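You operate a simulated robot arm through the tools that you are given. There is no shell and no other tool. Be economical: measure what you need, move in short steps, check, and stop when the job is done.

The job below is to be done with a simulated robot arm. You get a single attempt, and the scene is never put back.

## Task
Shut the lower blue drawer. Then take the red tag and leave it on the lower shelf of the grey steering cart. Then open the tool cart drawer, take the plug on the top of the black cart and put it away in the inside of the tool cart drawer and shut the drawer again. Then open the clear lid. The order counts.

It is judged by the outcome, as a careful person would: the job done as asked, and still so three seconds after it is handed in. It fails if anything else is knocked over, pushed out of place, dropped, spilled or broken. A push-on lid holds only when it is set on centred and level and pressed home; a screw cap is set on level and turned clockwise until tight.

## Robot
A 6-joint arm with a two-finger gripper on a trunk, on a base that drives. Base frame: it is fixed to the floor where the robot stands at the start and does not move with it; the origin is under the middle of the robot, x ahead of it, y to its left, z up. Lengths are in mm, angles in degrees, forces in N, time in s.
Its first joint turns from -166.0 to 166.0 degrees. Places, roughly: clear lid [4900, 1100, 900]; inside of the tool cart drawer [6700, 2100, 600]; lower blue drawer [600, -300, 600]; lower shelf of the grey steering cart [1300, 1300, 200]; plug (4x4x4 cm) [1900, 4300, 900]; red tag [250, 2750, 1000]; tool cart drawer [6700, 2000, 600]. Payload 2.45 kg.
The TCP is the grasp point between the finger pads, 20 mm short of the fingertips. In the tool frame z runs along the fingers and y along their closing line. The gripper opens to 140 mm. The gripper's body begins 168 mm behind the TCP.
Orientation is that of the tool frame in the base frame, as a unit quaternion [x, y, z, w]. With the fingers straight down and closing along the base's y, the tool's x points along the base's -x, its y along +y and its z along -z.

## Interface
- The arm moves only by the tool servo_tool. Its argument "rows" is a list of rows, each a list of 7 numbers: the shift along the base's x, y, z in mm, then the turn, a rotation vector about the base's x, y, z in degrees, then the opening in per cent of the stroke, from 0 (shut) to 100 (fully open). In form: [[tx, ty, tz, wx, wy, wz, hand], ...]. A call has 1 to 10 rows; each row is the pose to reach, as a shift and turn from the pose commanded when the call began. A row lasts 0.2 s, in which the tool goes at most 50 mm and 8.6 degrees; a call with a longer step from one row to the next is refused whole, and so is a gripper value outside its range. A pose out of reach is approached as far as the arm can. The call stops where the force on the tool passes 40 N (or 10 N more than at its start, if that is more) or the arm is blocked; 0.2 s more then pass. The fingers move at their own pace (about 45 mm/s each) and stop on an object; they squeeze with about 38 N. The grip force told is the motor's: it shows also when the fingers shut on nothing. Time passes only in rows, and 0.2 s behind the last, so rows that repeat a pose let the fingers close. The reply holds the time, the measured pose of the TCP, the force on the tool along the base axes, the opening and the grip force, in the units named above and with some noise, with the torque about the TCP (base axes, N m) and any sound that the robot's microphone picked up.
- Cameras (640 x 400 px; columns grow to the right, rows downward): "scene" is now at [-117.5, 121, 1127.9]; the picture's right is [-0.60, -0.80, 0.00], its down [-0.40, 0.30, -0.86] and it looks along [0.69, -0.52, -0.50] (base axes); focal length 295 px, centre (320, 200). "wrist" rides on the gripper at [78, 11, -209] in the tool frame; the picture's right is [-0.14, 0.99, 0.00], its down [-0.92, -0.13, -0.37] and it looks along [-0.37, -0.05, 0.93] (tool axes); focal length 280 px, centre (320, 200). There is no depth. A picture from a camera that has moved, and an enlarged one, comes with that camera's place and axes in the base frame and with its lens.
- grab_frame(camera): a new picture of that camera. The clock stands still meanwhile.
- drive_base(legs): drives the robot by 1 to 6 legs, each [ahead, left, turn to the left] in mm, mm and degrees, along the robot's own axes; the way and the turn of a leg run together, so that a leg with both is an arc; at most 1500 mm and 180 degrees a leg. The arm and the cameras ride along, it lands a little off, and it stops where it bumps. It gives what a move gives.
- turn_head(pan, tilt): turns the head with the scene camera to pan (to the left, within 143 degrees either way) and tilt (down, from -29 to 69), counted from straight ahead of the robot. It gives what a move gives.
- enlarge(camera, box): a new picture of the part [left, top, right, bottom] of that camera's present view, enlarged. The clock stands still meanwhile.
- hand_in(): hands the job in; it is judged then, once.

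Go step by step. Nothing tells you exact positions but the pictures and the camera data: compare them with the known pose of the tool, close in by small moves and look again before you grip or let go. The budget is 165 turns and 112 pictures, counting those below and the enlarged ones. Unless the task says otherwise, let go and move clear before handing in, and close with one line.

The tools are called after "Call:" as name(argument=value, ...) on one line, values as JSON. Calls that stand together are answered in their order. servo_tool: Moves the arm, as the interface text tells. Its arguments: {"type":"object","properties":{"rows":{"type":"array"}},"required":["rows"]} The other tools are called the same way: drive_base (legs) drives the base; turn_head (pan, tilt) turns the head that bears the scene camera; grab_frame (camera) takes a picture; enlarge (camera, box) takes an enlarged picture of a part of a camera's view; hand_in () hands the job in.

At the start:

```text
time_s: 0.0
tcp_pos: [578.4, -263.4, 929.0]
tool_rot: [0.0, 1.0, 0.001, 0.0]
ft_force: [0.7, 0.0, 0.2]
wrist_torque: [0.01, -0.02, -0.01]
grip_width: 139.9
grasp_force: 0.1
robot x, y, heading: [0.4, -1.2, -0.2]
head pan, tilt: [-36.7, 30.2]
```

scene: 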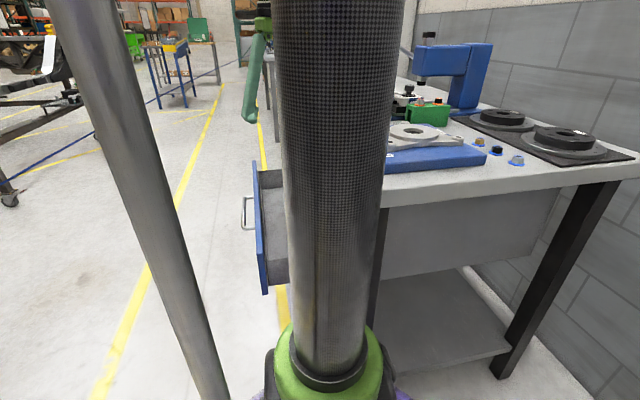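
wrist: 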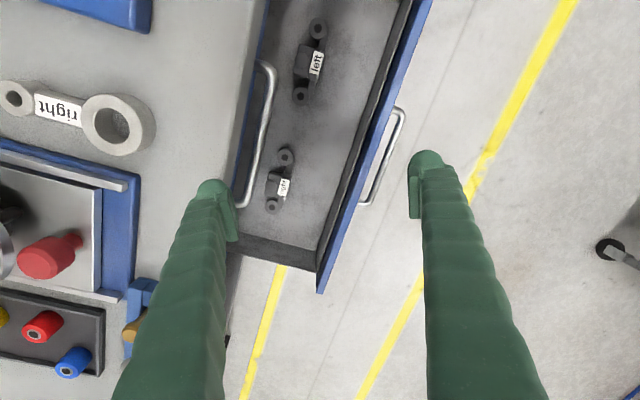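

The lower drawer stands open ahead on the right. Its front runs about -25° from x, with the handle near (636,-145,610). I'll move the tool out in front of the drawer and turn it parallel to the front.

Call:
servo_tool(rows=[[12, 26, 0, 0, 0, 8, 80], [25, 52, 0, 0, 0, 16, 60], [38, 78, 0, 0, 0, 24, 40], [50, 104, 0, 0, 0, 32, 20], [62, 130, 0, 0, 0, 40, 0], [75, 156, 0, 0, 0, 48, 0], [88, 182, 0, 0, 0, 56, 0], [100, 209, 0, 0, 0, 64, 0], [100, 209, 0, 0, 0, 65, 0]])

Call:
grab_frame(camera="wrist")

Call:
grab_frame(camera="scene")

```text
time_s: 2.0
tcp_pos: [678.6, -53.3, 928.5]
tool_rot: [-0.538, 0.843, 0.0, 0.0]
ft_force: [0.5, 0.3, -0.4]
wrist_torque: [0.0, -0.02, -0.02]
grip_width: 0.0
grasp_force: 25.2
robot x, y, heading: [3.2, 3.8, -0.1]
head pan, tilt: [-36.7, 30.2]
```

```text
109 pictures are left
camera wrist: at [635.5, -120.3, 1136.8], right [-0.84, 0.54, 0.0], down [0.5, 0.78, 0.37], along [0.2, 0.31, -0.93], focal length 280 px, centre (320, 200)
```

wrist: 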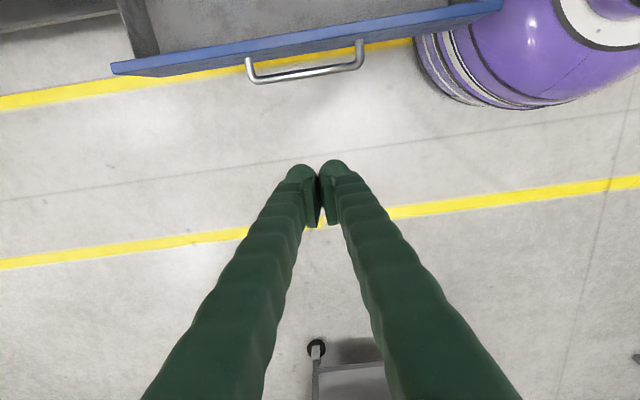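

```text
108 pictures are left
camera scene: at [-117.4, 121.0, 1127.9], right [-0.6, -0.8, 0.0], down [-0.4, 0.3, -0.86], along [0.69, -0.52, -0.5], focal length 295 px, centre (320, 200)
```

scene: 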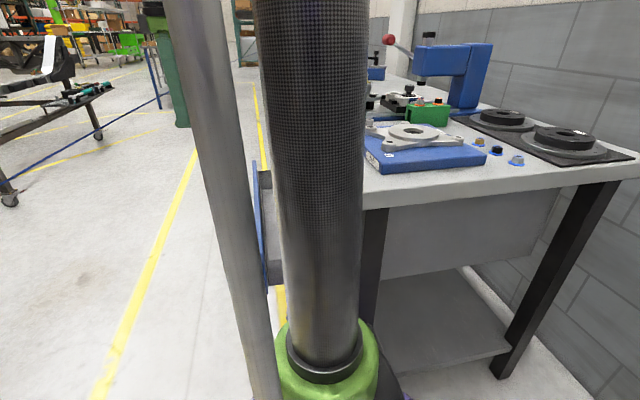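

The front and handle estimate agree (centre about (643,-154)). I'll go down to handle height.

Call:
servo_tool(rows=[[6, -10, -48, 0, 0, 0, 0], [6, -10, -96, 0, 0, 0, 0], [6, -10, -144, 0, 0, 0, 0], [6, -10, -192, 0, 0, 0, 0], [6, -10, -240, 0, 0, 0, 0], [6, -10, -285, 0, 0, 0, 0], [6, -10, -318, 0, 0, 0, 0], [6, -10, -318, 0, 0, 0, 0]])

Call:
grab_frame(camera="wrist")

```text
time_s: 3.8
tcp_pos: [682.4, -64.6, 610.9]
tool_rot: [-0.538, 0.843, 0.0, 0.0]
ft_force: [-0.5, -0.3, 0.6]
wrist_torque: [-0.01, -0.01, 0.01]
grip_width: 0.3
grasp_force: 29.4
robot x, y, heading: [0.2, -0.9, -0.2]
head pan, tilt: [-36.7, 30.2]
```

```text
107 pictures are left
camera wrist: at [640.2, -130.9, 818.8], right [-0.84, 0.54, 0.0], down [0.5, 0.78, 0.37], along [0.2, 0.31, -0.93], focal length 280 px, centre (320, 200)
```

wrist: 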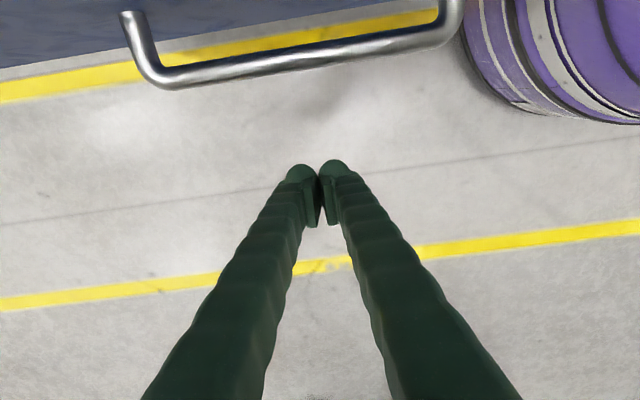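

The wrist camera sits on the bench side and could hit the bench, so I'll turn the tool half round before pushing.

Call:
servo_tool(rows=[[8, 18, 0, 0, 0, -8, 0], [16, 36, 0, 0, 0, -16, 0], [16, 36, 0, 0, 0, -24, 0], [16, 36, 0, 0, 0, -32, 0], [16, 36, 0, 0, 0, -40, 0], [16, 36, 0, 0, 0, -48, 0], [16, 36, 0, 0, 0, -56, 0], [16, 36, 0, 0, 0, -64, 0], [16, 36, 0, 0, 0, -72, 0], [16, 36, 0, 0, 0, -80, 0]])

Call:
servo_tool(rows=[[0, 0, 0, 0, 0, -8, 0], [0, 0, 0, 0, 0, -16, 0], [0, 0, 0, 0, 0, -24, 0], [0, 0, 0, 0, 0, -32, 0], [0, 0, 0, 0, 0, -40, 0], [0, 0, 0, 0, 0, -48, 0], [0, 0, 0, 0, 0, -56, 0], [0, 0, 0, 0, 0, -64, 0], [0, 0, 0, 0, 0, -72, 0], [0, 0, 0, 0, 0, -80, 0]])

Call:
servo_tool(rows=[[0, 0, 0, 0, 0, -8, 0], [0, 0, 0, 0, 0, -16, 0], [0, 0, 0, 0, 0, -20, 0], [0, 0, 0, 0, 0, -20, 0]])

```text
time_s: 6.0
tcp_pos: [700.9, -27.9, 611.2]
tool_rot: [0.132, 0.991, 0.0, 0.0]
ft_force: [0.0, 0.6, 0.6]
wrist_torque: [0.02, -0.02, 0.01]
grip_width: 0.0
grasp_force: 29.7
robot x, y, heading: [-0.1, 0.7, 0.2]
head pan, tilt: [-36.7, 30.2]
```

```text
time_s: 8.2
tcp_pos: [701.0, -28.8, 611.6]
tool_rot: [0.738, 0.675, 0.0, 0.0]
ft_force: [-0.2, -0.1, 0.0]
wrist_torque: [0.0, 0.02, 0.0]
grip_width: 0.0
grasp_force: 29.2
robot x, y, heading: [-0.6, -0.0, -0.2]
head pan, tilt: [-36.7, 30.2]
```

```text
time_s: 9.2
tcp_pos: [700.5, -27.9, 610.9]
tool_rot: [0.845, 0.535, 0.0, -0.001]
ft_force: [0.1, -0.3, 0.0]
wrist_torque: [0.03, -0.01, -0.02]
grip_width: 0.0
grasp_force: 28.9
robot x, y, heading: [0.2, 0.1, -0.1]
head pan, tilt: [-36.7, 30.2]
```

Call:
servo_tool(rows=[[-17, -36, 0, 0, 0, 0, 0], [-34, -73, 0, 0, 0, 0, 0], [-42, -91, 0, 0, 0, 0, 0], [-50, -109, 0, 0, 0, 0, 0], [-59, -127, 0, 0, 0, 0, 0], [-67, -145, 0, 0, 0, 0, 0], [-76, -163, 0, 0, 0, 0, 0], [-84, -181, 0, 0, 0, 0, 0]])

Call:
grab_frame(camera="scene")

Call:
grab_frame(camera="wrist")

```text
time_s: 11.0
tcp_pos: [617.3, -209.9, 610.3]
tool_rot: [0.843, 0.537, 0.0, 0.0]
ft_force: [0.7, -0.7, 0.9]
wrist_torque: [0.0, -0.04, -0.01]
grip_width: 0.2
grasp_force: 29.4
robot x, y, heading: [0.1, -1.3, 0.1]
head pan, tilt: [-36.7, 30.2]
```

```text
106 pictures are left
camera scene: at [-117.4, 121.0, 1128.0], right [-0.6, -0.8, 0.0], down [-0.4, 0.3, -0.86], along [0.69, -0.52, -0.5], focal length 295 px, centre (320, 200)
```

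scene: 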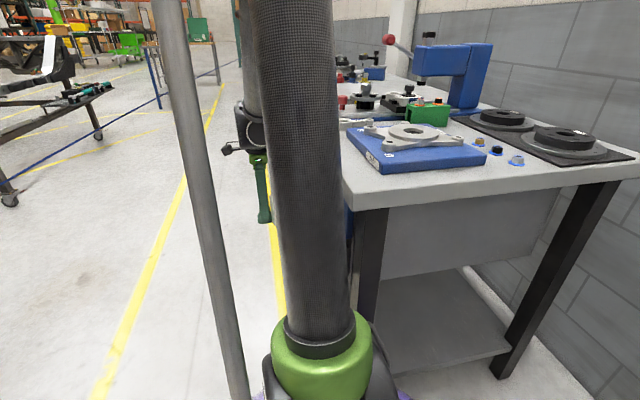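

```text
105 pictures are left
camera wrist: at [659.6, -143.8, 819.1], right [0.84, -0.54, 0.0], down [-0.5, -0.78, 0.37], along [-0.2, -0.31, -0.93], focal length 280 px, centre (320, 200)
```

wrist: 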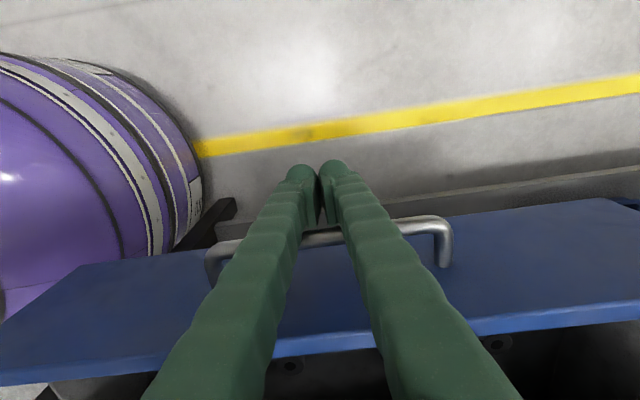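

The fingers push on the handle as planned; I'll carry on.

Call:
servo_tool(rows=[[-8, -18, 0, 0, 0, 0, 0], [-17, -36, 0, 0, 0, 0, 0], [-25, -54, 0, 0, 0, 0, 0], [-34, -73, 0, 0, 0, 0, 0], [-42, -91, 0, 0, 0, 0, 0], [-50, -109, 0, 0, 0, 0, 0], [-57, -122, 0, 0, 0, 0, 0], [-63, -136, 0, 0, 0, 0, 0], [-69, -149, 0, 0, 0, 0, 0], [-75, -161, 0, 0, 0, 0, 0]])

Call:
grab_frame(camera="wrist")

```text
time_s: 13.4
tcp_pos: [580.1, -323.4, 616.2]
tool_rot: [0.83, 0.558, -0.001, 0.002]
ft_force: [0.2, 0.1, 0.7]
wrist_torque: [-0.01, -0.01, -0.02]
grip_width: 0.0
grasp_force: 29.8
robot x, y, heading: [16.1, 21.5, 3.2]
head pan, tilt: [-36.7, 30.2]
stopped in row 10: the arm was blocked; the commanded pose is now the measured one
```

```text
104 pictures are left
camera wrist: at [619.6, -254.2, 822.7], right [0.87, -0.5, 0.0], down [-0.46, -0.81, 0.37], along [-0.18, -0.32, -0.93], focal length 280 px, centre (320, 200)
```

wrist: 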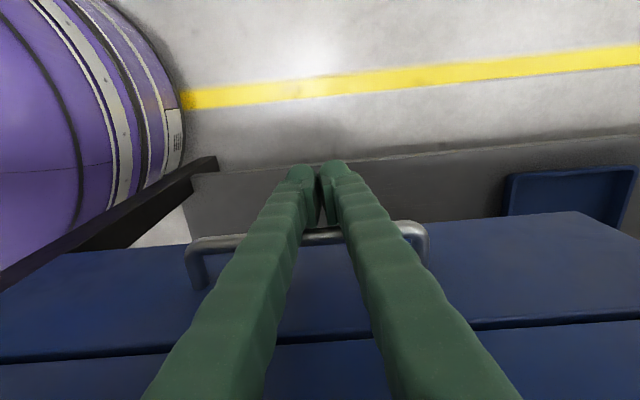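

The push stopped about where the drawer should be shut, and the robot's base slipped back a little. I'll back off and check.

Call:
servo_tool(rows=[[10, 20, 0, 0, 0, 0, 0], [26, 56, 0, 0, 0, 0, 0], [44, 95, 0, 0, 0, 0, 0], [60, 130, 20, 0, 0, 0, 0], [60, 130, 65, 0, 0, 0, 0], [60, 130, 110, 0, 0, 0, 0], [60, 130, 150, 0, 0, 0, 0], [60, 130, 200, 0, 0, 0, 0], [60, 130, 250, 0, 0, 0, 0], [60, 130, 300, 0, 0, 0, 0]])

Call:
grab_frame(camera="wrist")

Call:
grab_frame(camera="scene")

```text
time_s: 15.6
tcp_pos: [639.0, -197.9, 910.1]
tool_rot: [0.829, 0.559, -0.001, 0.0]
ft_force: [0.8, 0.5, -0.4]
wrist_torque: [0.03, 0.05, 0.01]
grip_width: 0.2
grasp_force: 29.0
robot x, y, heading: [21.2, 18.5, 2.9]
head pan, tilt: [-36.7, 30.2]
```

```text
103 pictures are left
camera wrist: at [679.3, -128.6, 1118.2], right [0.87, -0.5, 0.0], down [-0.47, -0.8, 0.37], along [-0.18, -0.32, -0.93], focal length 280 px, centre (320, 200)
```

wrist: 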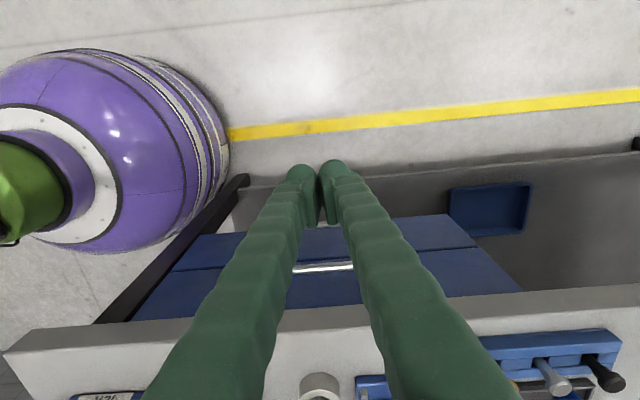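

```text
102 pictures are left
camera scene: at [-101.8, 133.9, 1128.0], right [-0.56, -0.83, 0.0], down [-0.42, 0.28, -0.86], along [0.72, -0.48, -0.5], focal length 295 px, centre (320, 200)
```

scene: 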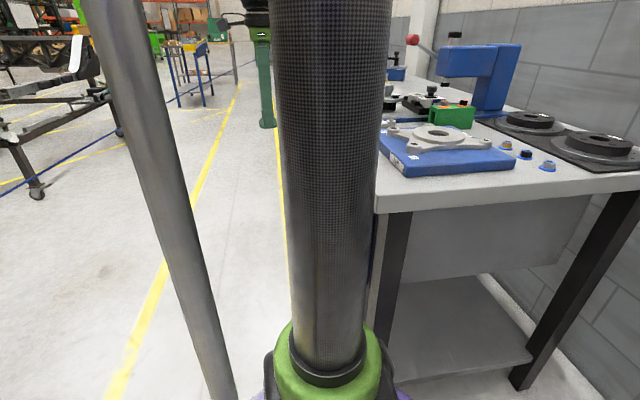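

The lower drawer is flush with the upper one, so it is shut. I'll fold the arm in and look to the left for the red tag and the cart.

Call:
servo_tool(rows=[[-10, 30, 40, 0, 0, 0, 20], [-40, 60, 70, 0, 0, 0, 40], [-70, 90, 100, 0, 0, 0, 40], [-100, 110, 120, 0, 0, 0, 40], [-140, 120, 130, 0, 0, 0, 40], [-190, 120, 130, 0, 0, 0, 40]])

Call:
turn_head(pan=45, tilt=25)

Call:
grab_frame(camera="scene")

Call:
turn_head(pan=95, tilt=20)

Call:
grab_frame(camera="scene")

```text
refused: row 1 steps farther than a row can; nothing moved
```

```text
time_s: 17.1
tcp_pos: [640.0, -197.3, 909.9]
tool_rot: [0.83, 0.558, 0.0, 0.0]
ft_force: [-1.1, 0.6, 1.1]
wrist_torque: [0.02, 0.0, -0.04]
grip_width: 0.0
grasp_force: 29.1
robot x, y, heading: [22.7, 18.3, 2.8]
head pan, tilt: [45.0, 25.0]
```

```text
101 pictures are left
camera scene: at [-114.8, 252.6, 1136.2], right [0.74, -0.67, 0.0], down [-0.28, -0.31, -0.91], along [0.61, 0.67, -0.42], focal length 295 px, centre (320, 200)
```

scene: 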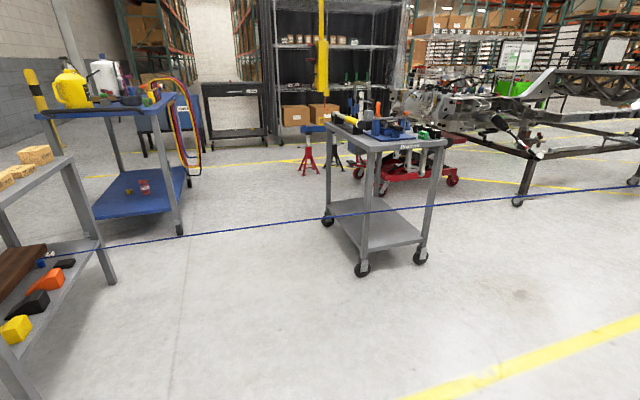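

```text
time_s: 18.3
tcp_pos: [640.2, -197.1, 910.2]
tool_rot: [0.83, 0.558, 0.0, 0.0]
ft_force: [-0.6, 0.4, 0.0]
wrist_torque: [0.01, 0.0, 0.01]
grip_width: 0.0
grasp_force: 29.2
robot x, y, heading: [24.1, 19.0, 2.6]
head pan, tilt: [95.0, 20.0]
```

```text
100 pictures are left
camera scene: at [-189.3, 276.7, 1144.3], right [0.99, 0.13, 0.0], down [0.05, -0.34, -0.94], along [-0.13, 0.93, -0.34], focal length 295 px, centre (320, 200)
```

scene: 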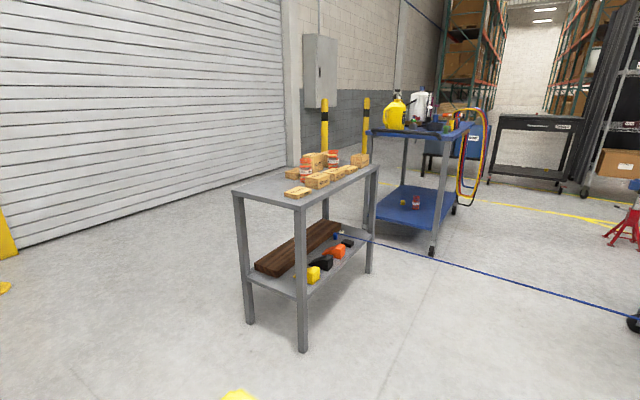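

The grey cart is near (1300,1300), the blue cart with the tag behind it at left, and the black cart beyond. A thin blue line crosses the scene; I'll enlarge it before driving.

Call:
enlarge(camera="scene", box=[300, 60, 500, 270])

Call:
turn_head(pan=45, tilt=25)

Call:
enlarge(camera="scene", box=[280, 80, 480, 280])

```text
1.90 times, centred on (400, 165) of scene
camera zoom: at [-189.3, 276.7, 1144.3], right [0.99, 0.13, 0.0], down [0.05, -0.34, -0.94], along [-0.13, 0.93, -0.34], focal length 563 px, centre (168, 267)
```

zoom: 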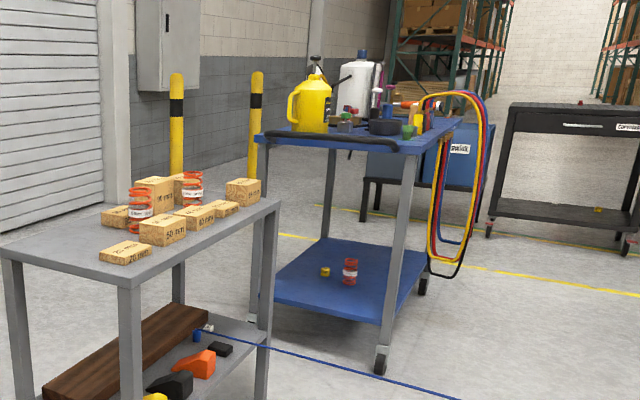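

```text
time_s: 19.5
tcp_pos: [640.0, -195.9, 910.7]
tool_rot: [0.83, 0.558, 0.0, 0.0]
ft_force: [-0.3, -0.2, -0.1]
wrist_torque: [-0.02, 0.06, -0.03]
grip_width: 0.0
grasp_force: 29.6
robot x, y, heading: [23.4, 16.5, 2.8]
head pan, tilt: [45.0, 25.0]
```

```text
2.00 times, centred on (380, 180) of scene
camera zoom: at [-114.9, 252.7, 1136.2], right [0.74, -0.67, 0.0], down [-0.28, -0.31, -0.91], along [0.61, 0.67, -0.42], focal length 591 px, centre (200, 240)
```

zoom: 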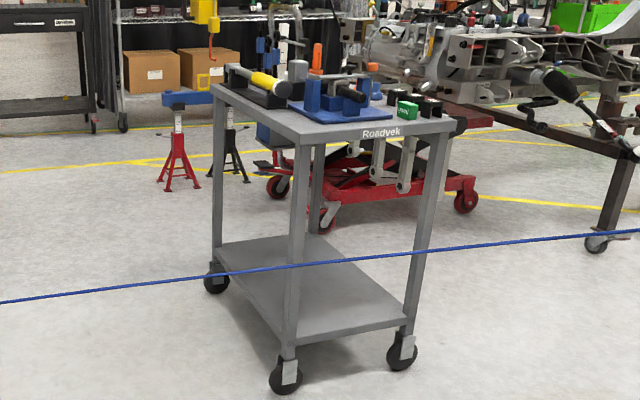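

A blue cord is stretched through the air from the rack's lower shelf, past the near side of the grey cart. I'll fold the arm, then drive a little left to get a second viewpoint on it.

Call:
servo_tool(rows=[[-10, 25, 30, 0, 0, 0, 20], [-40, 50, 60, 0, 0, 0, 40], [-70, 75, 90, 0, 0, 0, 40], [-100, 100, 110, 0, 0, 0, 40], [-140, 110, 130, 0, 0, 0, 40], [-180, 120, 130, 0, 0, 0, 40], [-220, 130, 130, 0, 0, 0, 40]])

Call:
drive_base(legs=[[-200, 500, 0]])

Call:
grab_frame(camera="scene")

Call:
turn_head(pan=5, tilt=15)

Call:
grab_frame(camera="scene")

```text
time_s: 21.1
tcp_pos: [422.3, -65.2, 1041.5]
tool_rot: [0.83, 0.558, 0.0, 0.0]
ft_force: [0.6, -0.8, 0.3]
wrist_torque: [0.04, 0.1, 0.02]
grip_width: 56.2
grasp_force: 0.0
robot x, y, heading: [22.5, 19.8, 2.8]
head pan, tilt: [45.0, 25.0]
```

```text
time_s: 24.2
tcp_pos: [190.0, 426.5, 1041.3]
tool_rot: [0.827, 0.562, 0.0, 0.0]
ft_force: [0.3, 0.4, 0.8]
wrist_torque: [0.0, -0.02, -0.02]
grip_width: 56.1
grasp_force: 0.1
robot x, y, heading: [-209.6, 508.7, 3.2]
head pan, tilt: [45.0, 25.0]
```

```text
97 pictures are left
camera scene: at [-348.7, 740.3, 1136.2], right [0.75, -0.67, 0.0], down [-0.28, -0.32, -0.91], along [0.6, 0.68, -0.42], focal length 295 px, centre (320, 200)
```

scene: 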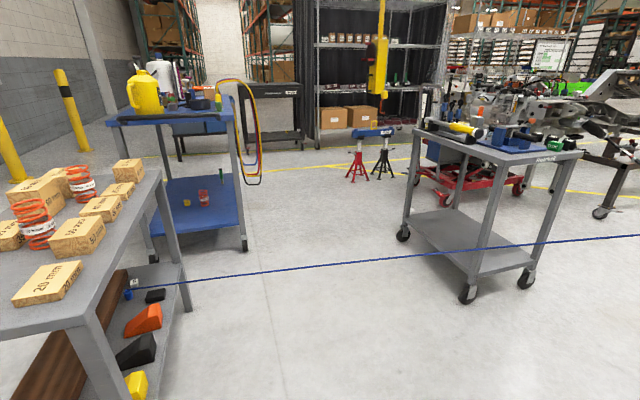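

```text
time_s: 25.3
tcp_pos: [190.5, 427.0, 1041.0]
tool_rot: [0.827, 0.562, 0.0, 0.0]
ft_force: [0.0, -0.2, 0.0]
wrist_torque: [-0.02, -0.01, 0.01]
grip_width: 55.9
grasp_force: 0.0
robot x, y, heading: [-210.9, 509.1, 3.4]
head pan, tilt: [5.0, 15.0]
```

```text
96 pictures are left
camera scene: at [-323.0, 704.9, 1145.3], right [0.36, -0.93, 0.0], down [-0.31, -0.12, -0.94], along [0.88, 0.34, -0.33], focal length 295 px, centre (320, 200)
```

scene: 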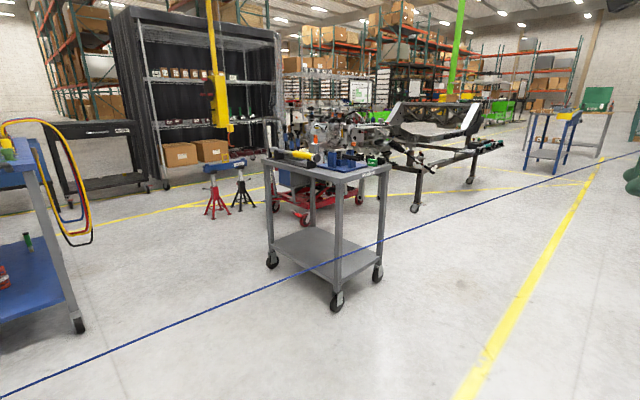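

The cord's far end needs finding. I'll look further right.

Call:
turn_head(pan=-25, tilt=10)

Call:
grab_frame(camera="scene")

```text
time_s: 26.3
tcp_pos: [191.3, 427.1, 1040.7]
tool_rot: [0.827, 0.561, 0.0, 0.0]
ft_force: [-0.1, -0.5, -0.3]
wrist_torque: [0.05, 0.02, -0.01]
grip_width: 56.0
grasp_force: 0.0
robot x, y, heading: [-213.6, 506.2, 3.5]
head pan, tilt: [-25.0, 10.0]
```

```text
95 pictures are left
camera scene: at [-323.7, 707.1, 1148.7], right [0.38, -0.92, 0.0], down [-0.28, -0.11, -0.95], along [0.88, 0.36, -0.3], focal length 295 px, centre (320, 200)
```

scene: 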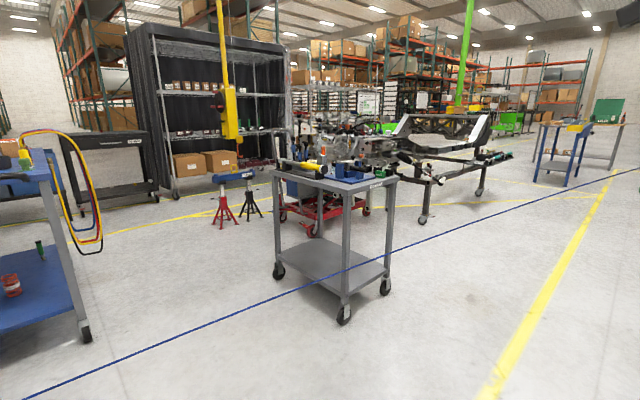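

Everything I need seems to lie on the far side of the cord, so I'd rather go round the left of the rack than cross it. I'll check that way for obstacles.

Call:
turn_head(pan=100, tilt=35)

Call:
grab_frame(camera="scene")

Call:
turn_head(pan=142, tilt=25)

Call:
grab_frame(camera="scene")

```text
time_s: 28.3
tcp_pos: [190.6, 427.5, 1040.3]
tool_rot: [0.827, 0.562, 0.0, 0.001]
ft_force: [-0.5, 1.2, 0.0]
wrist_torque: [-0.01, -0.01, -0.01]
grip_width: 56.3
grasp_force: 0.1
robot x, y, heading: [-213.3, 508.8, 3.3]
head pan, tilt: [100.0, 35.0]
```

```text
94 pictures are left
camera scene: at [-430.2, 757.3, 1120.4], right [0.97, 0.23, 0.0], down [0.13, -0.56, -0.82], along [-0.19, 0.8, -0.57], focal length 295 px, centre (320, 200)
```

scene: 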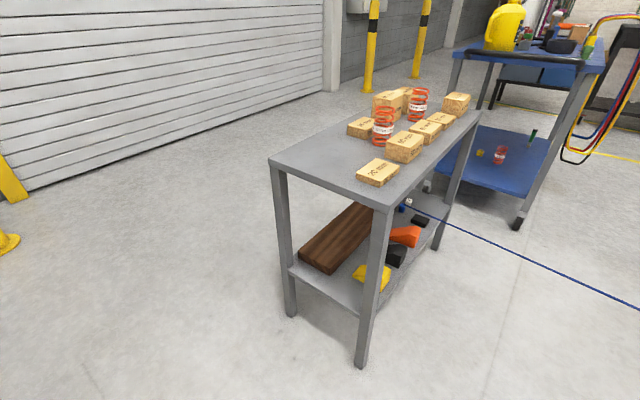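

```text
time_s: 29.4
tcp_pos: [189.6, 426.9, 1041.7]
tool_rot: [0.827, 0.562, -0.001, 0.0]
ft_force: [-0.5, -0.7, 0.0]
wrist_torque: [0.0, 0.03, 0.0]
grip_width: 56.1
grasp_force: 0.0
robot x, y, heading: [-209.7, 510.0, 3.4]
head pan, tilt: [142.0, 25.0]
```

```text
93 pictures are left
camera scene: at [-485.7, 724.1, 1136.2], right [0.57, 0.82, 0.0], down [0.35, -0.24, -0.91], along [-0.74, 0.52, -0.42], focal length 295 px, centre (320, 200)
```

scene: 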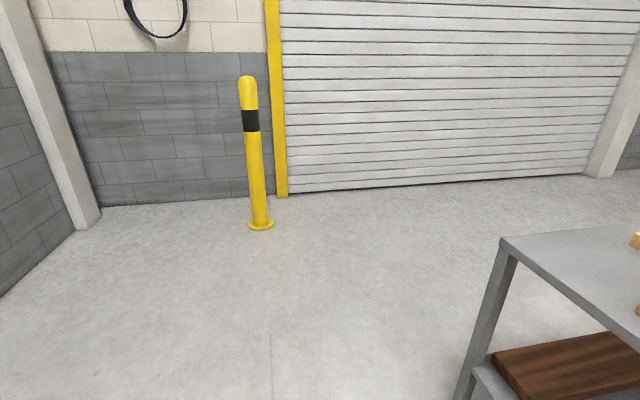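

The way round the left of the rack is clear. I'll drive there in two legs.

Call:
drive_base(legs=[[-1115, 457, 0], [80, 1347, 0]])

Call:
turn_head(pan=60, tilt=15)

Call:
grab_frame(camera="scene")

```text
time_s: 41.7
tcp_pos: [-955.1, 2142.5, 1041.0]
tool_rot: [0.826, 0.564, 0.0, -0.001]
ft_force: [0.5, 0.1, -0.5]
wrist_torque: [0.02, -0.03, -0.05]
grip_width: 56.0
grasp_force: 0.2
robot x, y, heading: [-1358.8, 2219.3, 3.5]
head pan, tilt: [142.0, 25.0]
```

```text
time_s: 43.3
tcp_pos: [-954.5, 2142.4, 1041.1]
tool_rot: [0.825, 0.564, -0.001, 0.0]
ft_force: [-0.3, 0.0, -0.1]
wrist_torque: [-0.01, 0.01, 0.01]
grip_width: 56.1
grasp_force: 0.0
robot x, y, heading: [-1355.6, 2221.5, 3.6]
head pan, tilt: [60.0, 15.0]
```

```text
92 pictures are left
camera scene: at [-1515.8, 2467.0, 1152.4], right [0.9, -0.44, 0.0], down [-0.12, -0.23, -0.97], along [0.43, 0.87, -0.26], focal length 295 px, centre (320, 200)
```

scene: 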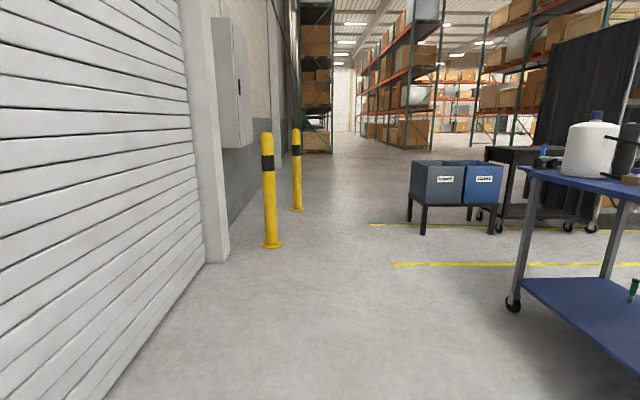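

The west side of the blue cart is open. I'll turn to face it and come alongside.

Call:
drive_base(legs=[[0, 0, -28.6], [250, 1100, 0]])

Call:
turn_head(pan=20, tilt=20)

Call:
grab_frame(camera="scene")

Call:
grab_frame(camera="wrist")

```text
time_s: 50.5
tcp_pos: [-346.8, 2871.6, 1041.3]
tool_rot: [0.939, 0.344, -0.001, -0.001]
ft_force: [0.2, -0.2, -0.2]
wrist_torque: [-0.02, 0.04, 0.03]
grip_width: 56.0
grasp_force: 0.1
robot x, y, heading: [-661.1, 3127.9, -24.9]
head pan, tilt: [60.0, 15.0]
```

```text
time_s: 51.6
tcp_pos: [-346.6, 2871.2, 1041.0]
tool_rot: [0.939, 0.345, -0.001, 0.001]
ft_force: [-0.2, 0.6, 0.8]
wrist_torque: [-0.02, -0.01, 0.01]
grip_width: 55.8
grasp_force: 0.0
robot x, y, heading: [-661.2, 3131.5, -24.9]
head pan, tilt: [20.0, 20.0]
```

```text
91 pictures are left
camera scene: at [-668.5, 3361.8, 1144.3], right [-0.08, -1.0, 0.0], down [-0.34, 0.03, -0.94], along [0.94, -0.08, -0.34], focal length 295 px, centre (320, 200)
```

scene: 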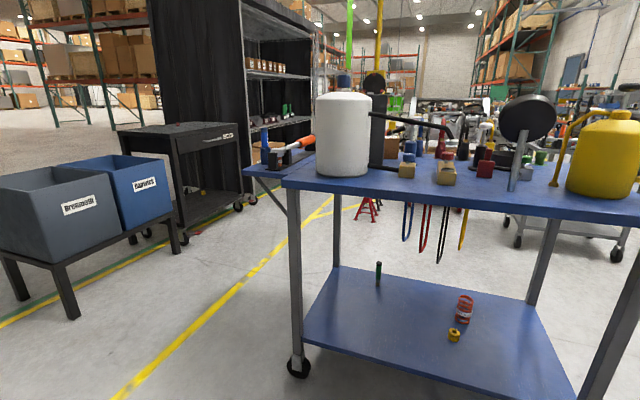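

```text
90 pictures are left
camera wrist: at [-280.1, 2913.2, 1248.4], right [0.54, -0.84, 0.0], down [-0.79, -0.5, 0.37], along [-0.31, -0.2, -0.93], focal length 280 px, centre (320, 200)
```

wrist: 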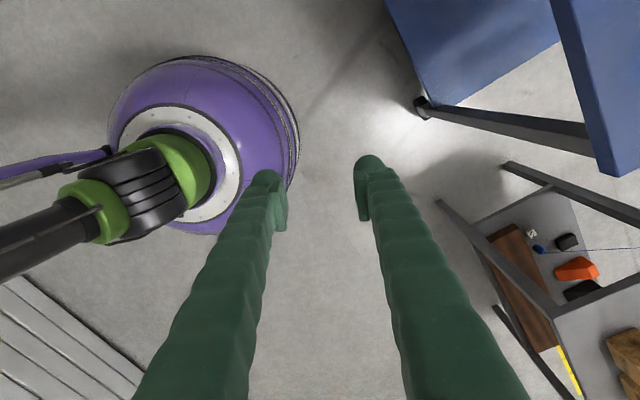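

Call:
enlarge(camera="scene", box=[380, 90, 560, 210])

```text
3.33 times, centred on (470, 150) of scene
camera zoom: at [-668.5, 3361.8, 1144.3], right [-0.08, -1.0, 0.0], down [-0.34, 0.03, -0.94], along [0.94, -0.08, -0.34], focal length 985 px, centre (-180, 367)
```

zoom: 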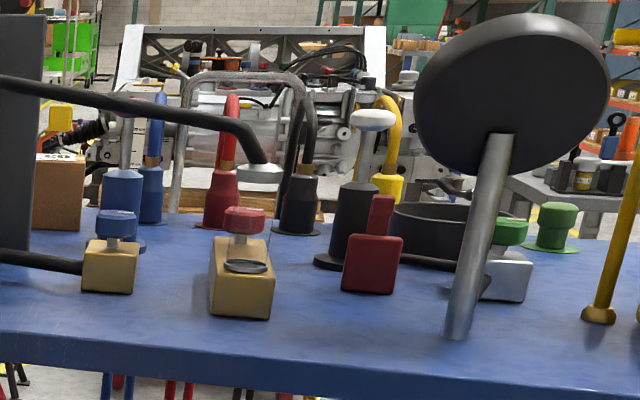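

The red tag is the dark red block with an upright tab, near (250,2727), standing close behind a round inspection mirror. I'll raise the arm and creep closer.

Call:
servo_tool(rows=[[0, 0, 45, 0, 0, 0, 40], [0, 0, 90, 0, 0, 0, 40], [0, 0, 135, 0, 0, 0, 40], [0, 0, 180, 0, 0, 0, 40], [0, 0, 220, 0, 0, 0, 40]])

Call:
drive_base(legs=[[240, 0, 0]])

Call:
grab_frame(camera="scene")

Call:
grab_frame(camera="wrist")

```text
time_s: 52.8
tcp_pos: [-347.0, 2870.8, 1261.4]
tool_rot: [0.939, 0.344, 0.0, 0.0]
ft_force: [0.5, -0.8, 1.9]
wrist_torque: [-0.01, 0.01, -0.02]
grip_width: 56.2
grasp_force: 0.0
robot x, y, heading: [-661.0, 3127.6, -24.9]
head pan, tilt: [20.0, 20.0]
```

```text
time_s: 54.5
tcp_pos: [-134.1, 2770.2, 1260.7]
tool_rot: [0.939, 0.343, 0.0, 0.0]
ft_force: [0.9, 0.0, 0.5]
wrist_torque: [0.0, -0.04, 0.0]
grip_width: 55.8
grasp_force: 0.0
robot x, y, heading: [-449.8, 3038.2, -25.2]
head pan, tilt: [20.0, 20.0]
```

```text
88 pictures are left
camera scene: at [-454.7, 3262.7, 1144.3], right [-0.09, -1.0, 0.0], down [-0.34, 0.03, -0.94], along [0.94, -0.08, -0.34], focal length 295 px, centre (320, 200)
```

scene: 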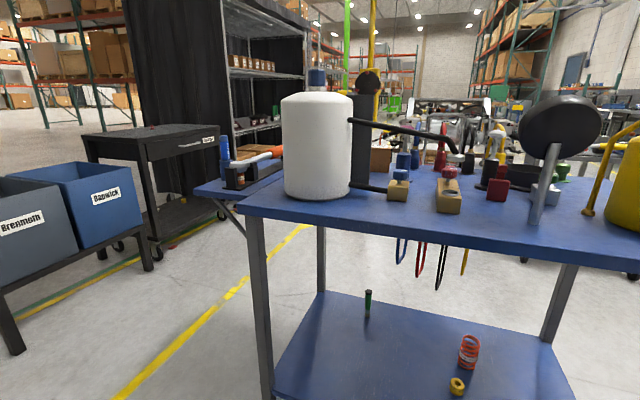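

```text
87 pictures are left
camera wrist: at [-67.4, 2812.8, 1468.2], right [0.53, -0.85, 0.0], down [-0.79, -0.49, 0.37], along [-0.31, -0.2, -0.93], focal length 280 px, centre (320, 200)
```

wrist: 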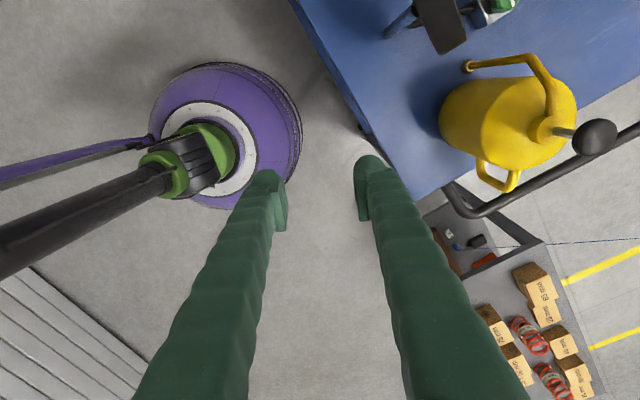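

Call:
servo_tool(rows=[[40, 0, 0, 0, 0, 0, 40], [80, 0, 0, 0, 0, 0, 40], [120, 0, 0, 0, 0, 0, 40], [160, 0, 0, 0, 0, 0, 40], [200, 0, 0, 0, 0, 0, 40], [240, 0, 0, 0, 0, 0, 40], [280, 0, 0, 0, 0, 0, 40], [320, 0, 0, 0, 0, 0, 40]])

Call:
grab_frame(camera="wrist")

```text
time_s: 56.3
tcp_pos: [185.1, 2772.7, 1260.5]
tool_rot: [0.939, 0.343, -0.001, -0.001]
ft_force: [-1.0, 0.8, 1.1]
wrist_torque: [-0.04, -0.12, -0.04]
grip_width: 56.1
grasp_force: 0.0
robot x, y, heading: [-445.2, 3031.7, -25.3]
head pan, tilt: [20.0, 20.0]
```

```text
86 pictures are left
camera wrist: at [252.1, 2815.1, 1468.2], right [0.53, -0.85, 0.0], down [-0.79, -0.49, 0.37], along [-0.31, -0.2, -0.93], focal length 280 px, centre (320, 200)
```

wrist: 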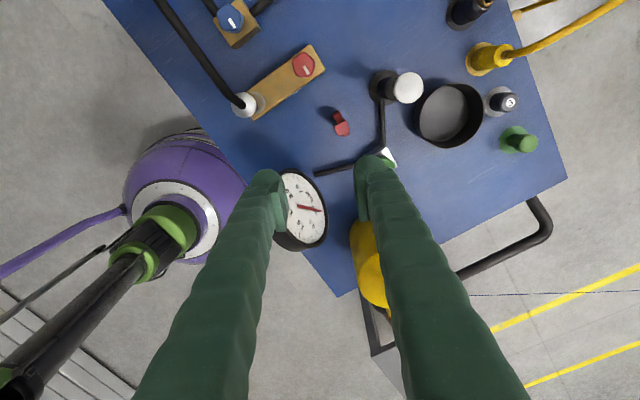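

Call:
enlarge(camera="wrist", box=[280, 75, 400, 155])

Call:
enlarge(camera="scene", box=[440, 140, 560, 220])

```text
5.00 times, centred on (340, 115) of wrist
camera zoom: at [252.1, 2815.1, 1468.2], right [0.53, -0.85, 0.0], down [-0.79, -0.49, 0.37], along [-0.31, -0.2, -0.93], focal length 1402 px, centre (220, 625)
```

zoom: 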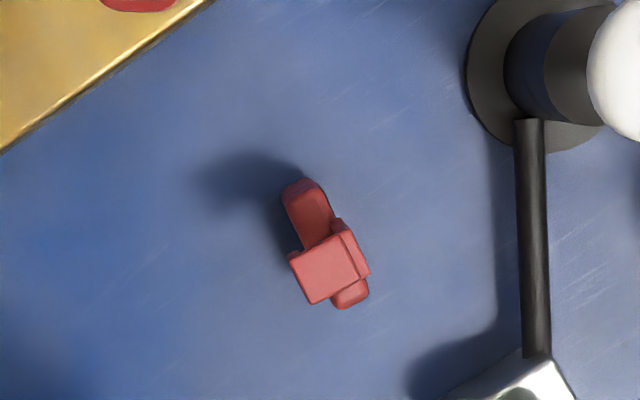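

```text
5.00 times, centred on (500, 180) of scene
camera zoom: at [-455.0, 3262.8, 1144.3], right [-0.09, -1.0, 0.0], down [-0.34, 0.03, -0.94], along [0.94, -0.08, -0.34], focal length 1477 px, centre (-580, 300)
```

zoom: 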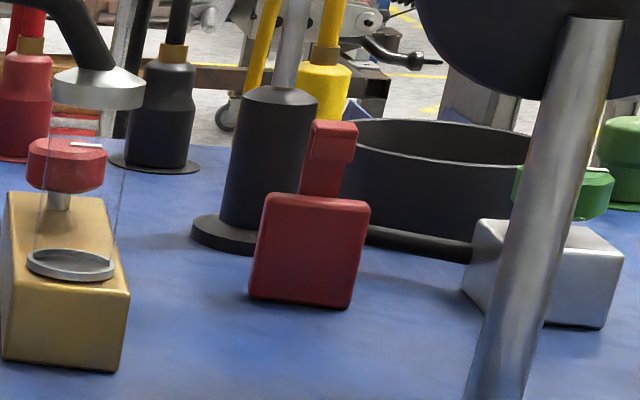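

The tag's top tab is about 20 mm square, with its plate along roughly 55° at (223,2744) and heights 880–975. I'll align the hand to the plate faces, leaning 20° north so I can later slide under the cart's top.

Call:
servo_tool(rows=[[20, -15, -20, 0, 0, 7.5, 40], [38, -29, -60, 0, 0, 15, 40]])

Call:
servo_tool(rows=[[0, 0, 0, -5.5, 3.8, 0, 40], [0, 0, 0, -11, 7.6, 0, 40], [0, 0, 0, -16.4, 11.5, 0, 40], [0, 0, 0, -16.4, 11.5, 0, 40]])

Call:
grab_frame(camera="wrist")

Call:
grab_frame(camera="scene")

```text
time_s: 56.9
tcp_pos: [223.7, 2742.9, 1200.3]
tool_rot: [0.886, 0.463, -0.001, 0.0]
ft_force: [-0.3, 0.6, -0.4]
wrist_torque: [-0.06, -0.03, 0.01]
grip_width: 55.9
grasp_force: 0.0
robot x, y, heading: [-449.4, 3032.2, -25.2]
head pan, tilt: [20.0, 20.0]
```

```text
time_s: 57.9
tcp_pos: [223.7, 2742.1, 1198.9]
tool_rot: [0.873, 0.456, -0.156, 0.08]
ft_force: [0.5, -1.0, 0.5]
wrist_torque: [-0.03, -0.02, 0.02]
grip_width: 55.9
grasp_force: 0.0
robot x, y, heading: [-448.3, 3031.8, -24.9]
head pan, tilt: [20.0, 20.0]
```

```text
83 pictures are left
camera wrist: at [315.7, 2854.8, 1368.3], right [0.74, -0.67, 0.05], down [-0.53, -0.53, 0.66], along [-0.42, -0.51, -0.75], focal length 280 px, centre (320, 200)
```

wrist: 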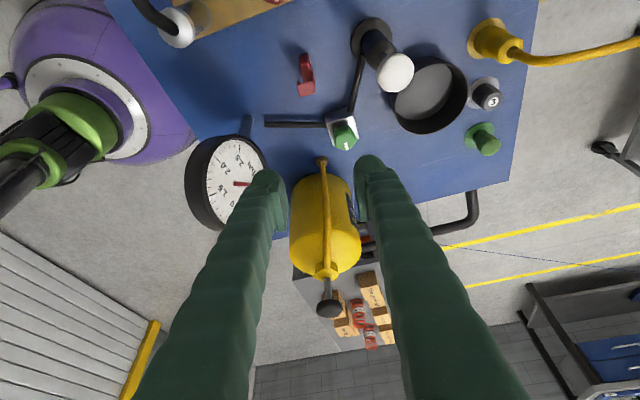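

```text
82 pictures are left
camera scene: at [-454.5, 3262.7, 1144.3], right [-0.09, -1.0, 0.0], down [-0.34, 0.03, -0.94], along [0.94, -0.08, -0.34], focal length 295 px, centre (320, 200)
```

scene: 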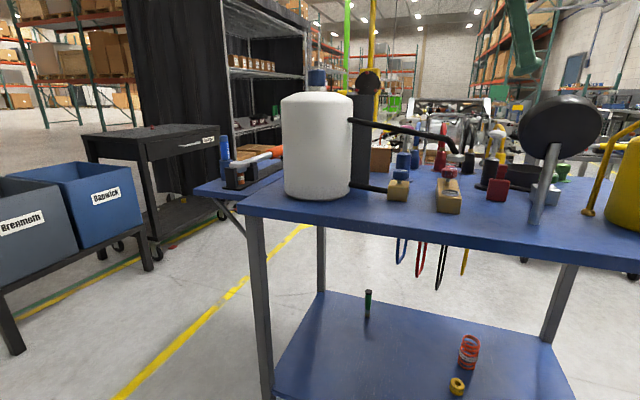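

The tag is confirmed at about (219,2750) from two views, and the gauge stays clear of the hand. I'll descend partway and look.

Call:
servo_tool(rows=[[-2, 4, -40, 0, 0, 0, 40], [-4, 8, -80, 0, 0, 0, 40], [-5, 8, -120, 0, 0, 0, 40], [-5, 8, -160, 0, 0, 0, 40], [-5, 8, -180, 0, 0, 0, 40]])

Call:
grab_frame(camera="wrist")

Call:
enlarge(camera="scene", box=[400, 60, 640, 220])

```text
time_s: 59.1
tcp_pos: [220.5, 2749.2, 1020.5]
tool_rot: [0.873, 0.455, -0.155, 0.081]
ft_force: [0.1, 1.0, -0.7]
wrist_torque: [0.03, -0.05, 0.05]
grip_width: 56.1
grasp_force: 0.0
robot x, y, heading: [-449.5, 3036.0, -25.0]
head pan, tilt: [20.0, 20.0]
```

```text
81 pictures are left
camera wrist: at [313.0, 2862.2, 1188.5], right [0.74, -0.67, 0.05], down [-0.53, -0.53, 0.66], along [-0.42, -0.51, -0.75], focal length 280 px, centre (320, 200)
```

wrist: 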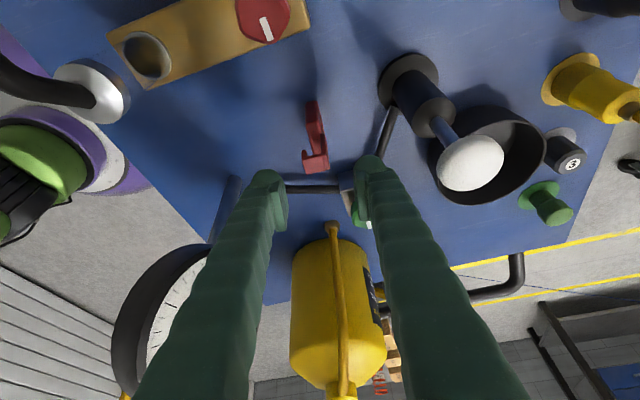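

```text
2.50 times, centred on (520, 140) of scene
camera zoom: at [-454.5, 3262.7, 1144.3], right [-0.09, -1.0, 0.0], down [-0.34, 0.03, -0.94], along [0.94, -0.08, -0.34], focal length 739 px, centre (-180, 350)
```

zoom: 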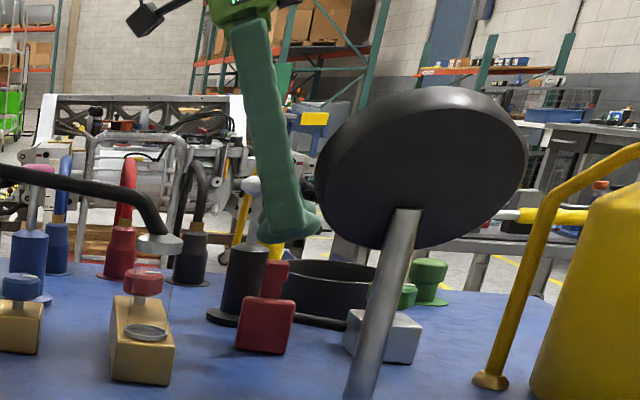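

The tag is centred between the fingers. I'll lower to grasp height.

Call:
servo_tool(rows=[[0, 0, -30, 0, 0, 0, 40], [0, 0, -60, 0, 0, 0, 40], [0, 0, -80, 0, 0, 0, 40]])

Call:
grab_frame(camera="wrist")

Call:
enlarge(camera="scene", box=[440, 120, 560, 210])

```text
time_s: 59.9
tcp_pos: [218.3, 2748.2, 941.7]
tool_rot: [0.873, 0.455, -0.155, 0.08]
ft_force: [0.0, -0.1, 0.0]
wrist_torque: [0.0, -0.04, 0.02]
grip_width: 55.9
grasp_force: 0.0
robot x, y, heading: [-449.0, 3031.5, -24.6]
head pan, tilt: [20.0, 20.0]
```

```text
79 pictures are left
camera wrist: at [310.5, 2861.1, 1109.6], right [0.74, -0.67, 0.05], down [-0.53, -0.53, 0.66], along [-0.42, -0.51, -0.75], focal length 280 px, centre (320, 200)
```

wrist: 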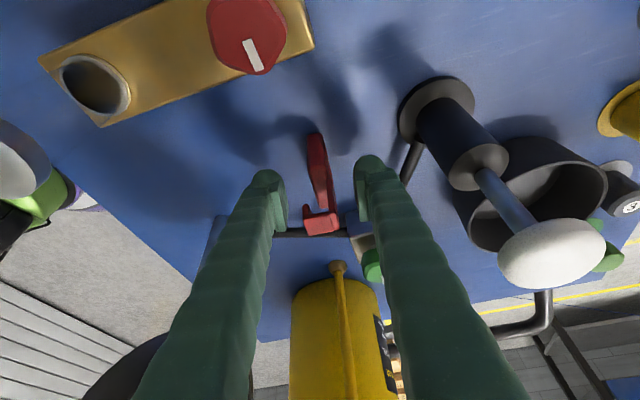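

```text
4.44 times, centred on (500, 165) of scene
camera zoom: at [-454.5, 3262.7, 1144.3], right [-0.09, -1.0, 0.0], down [-0.34, 0.03, -0.94], along [0.94, -0.08, -0.34], focal length 1313 px, centre (-480, 356)
```

zoom: 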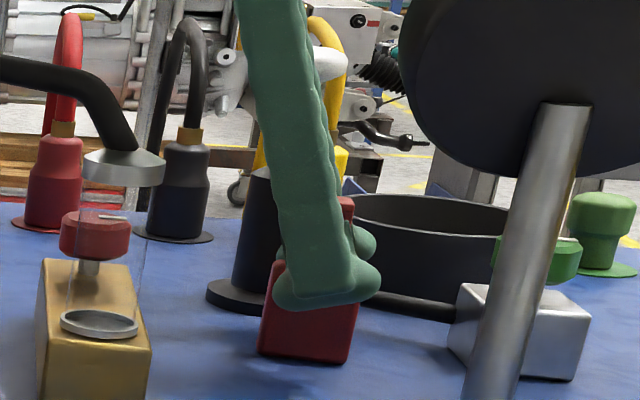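

Position is good; closing on the tag.

Call:
servo_tool(rows=[[0, 0, 0, 0, 0, 0, 25], [0, 0, 0, 0, 0, 0, 15], [0, 0, 0, 0, 0, 0, 0], [0, 0, 0, 0, 0, 0, 0], [0, 0, 0, 0, 0, 0, 0], [0, 0, 0, 0, 0, 0, 0]])

Call:
grab_frame(camera="wrist")

```text
time_s: 61.3
tcp_pos: [217.3, 2747.9, 941.8]
tool_rot: [0.873, 0.455, -0.155, 0.081]
ft_force: [0.8, 0.2, 0.3]
wrist_torque: [0.0, -0.01, -0.03]
grip_width: 18.3
grasp_force: 37.8
robot x, y, heading: [-450.2, 3029.4, -24.9]
head pan, tilt: [20.0, 20.0]
```

```text
77 pictures are left
camera wrist: at [310.6, 2861.0, 1109.9], right [0.74, -0.67, 0.05], down [-0.53, -0.53, 0.66], along [-0.42, -0.51, -0.75], focal length 280 px, centre (320, 200)
```

wrist: 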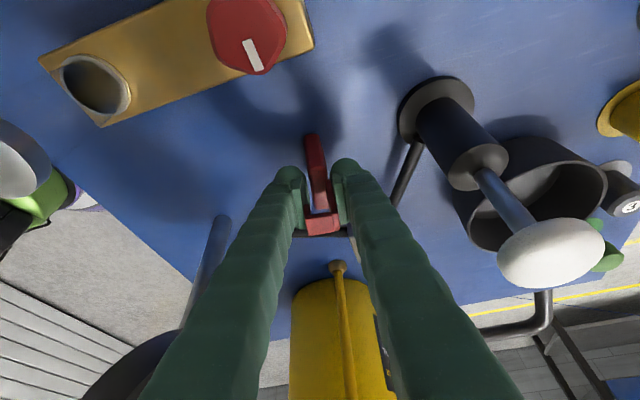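

The tag is held, 18 mm wide. Lifting straight up and then drawing the arm back.

Call:
servo_tool(rows=[[0, 0, 15, 0, 0, 0, 0], [0, 0, 50, 0, 0, 0, 0], [0, 0, 95, 0, 0, 0, 0], [0, 0, 140, 0, 0, 0, 0], [0, 0, 185, 0, 0, 0, 0], [0, 0, 230, 0, 0, 0, 0], [0, 0, 275, 0, 0, 0, 0], [0, 0, 320, 0, 0, 0, 0], [0, 0, 320, 0, 0, 0, 0]])

Call:
servo_tool(rows=[[-40, 15, 0, 0, 0, 0, 0], [-80, 30, 0, 0, 0, 0, 0], [-120, 45, 0, 0, 0, 0, 0], [-160, 60, 0, 0, 0, 0, 0], [-200, 75, 0, 0, 0, 0, 0], [-240, 90, 0, 0, 0, 0, 0], [-280, 105, 0, 0, 0, 0, 0], [-300, 110, 0, 0, 0, 0, 0]])

Call:
grab_frame(camera="wrist")

Call:
grab_frame(camera="scene")

```text
time_s: 63.3
tcp_pos: [216.8, 2750.8, 1258.8]
tool_rot: [0.873, 0.456, -0.155, 0.08]
ft_force: [0.3, -0.1, -0.1]
wrist_torque: [-0.01, 0.0, 0.0]
grip_width: 18.7
grasp_force: 37.7
robot x, y, heading: [-446.3, 3033.3, -25.0]
head pan, tilt: [20.0, 20.0]
```

```text
time_s: 65.1
tcp_pos: [-80.3, 2861.5, 1259.5]
tool_rot: [0.873, 0.455, -0.155, 0.08]
ft_force: [0.4, 0.0, -0.6]
wrist_torque: [0.0, 0.02, -0.01]
grip_width: 18.7
grasp_force: 37.7
robot x, y, heading: [-450.7, 3030.1, -25.0]
head pan, tilt: [20.0, 20.0]
```

```text
76 pictures are left
camera wrist: at [11.3, 2973.7, 1428.1], right [0.74, -0.67, 0.05], down [-0.53, -0.53, 0.66], along [-0.42, -0.51, -0.75], focal length 280 px, centre (320, 200)
```

wrist: 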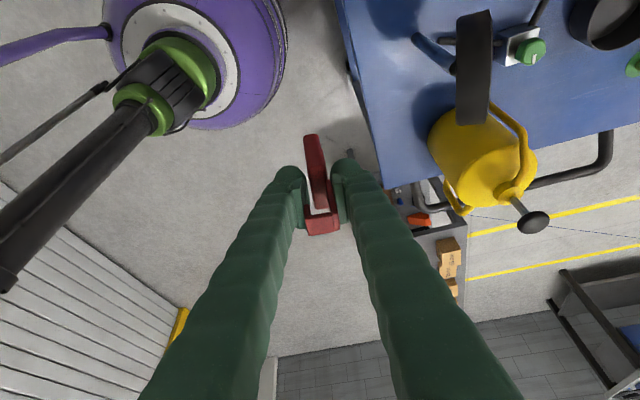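

```text
75 pictures are left
camera scene: at [-454.4, 3262.7, 1144.3], right [-0.09, -1.0, 0.0], down [-0.34, 0.03, -0.94], along [0.94, -0.08, -0.34], focal length 295 px, centre (320, 200)
```

scene: 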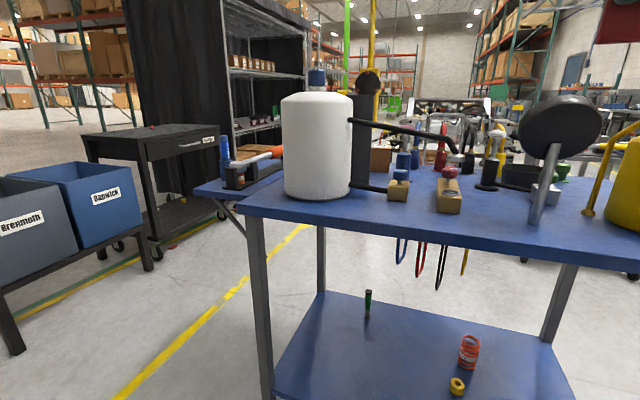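

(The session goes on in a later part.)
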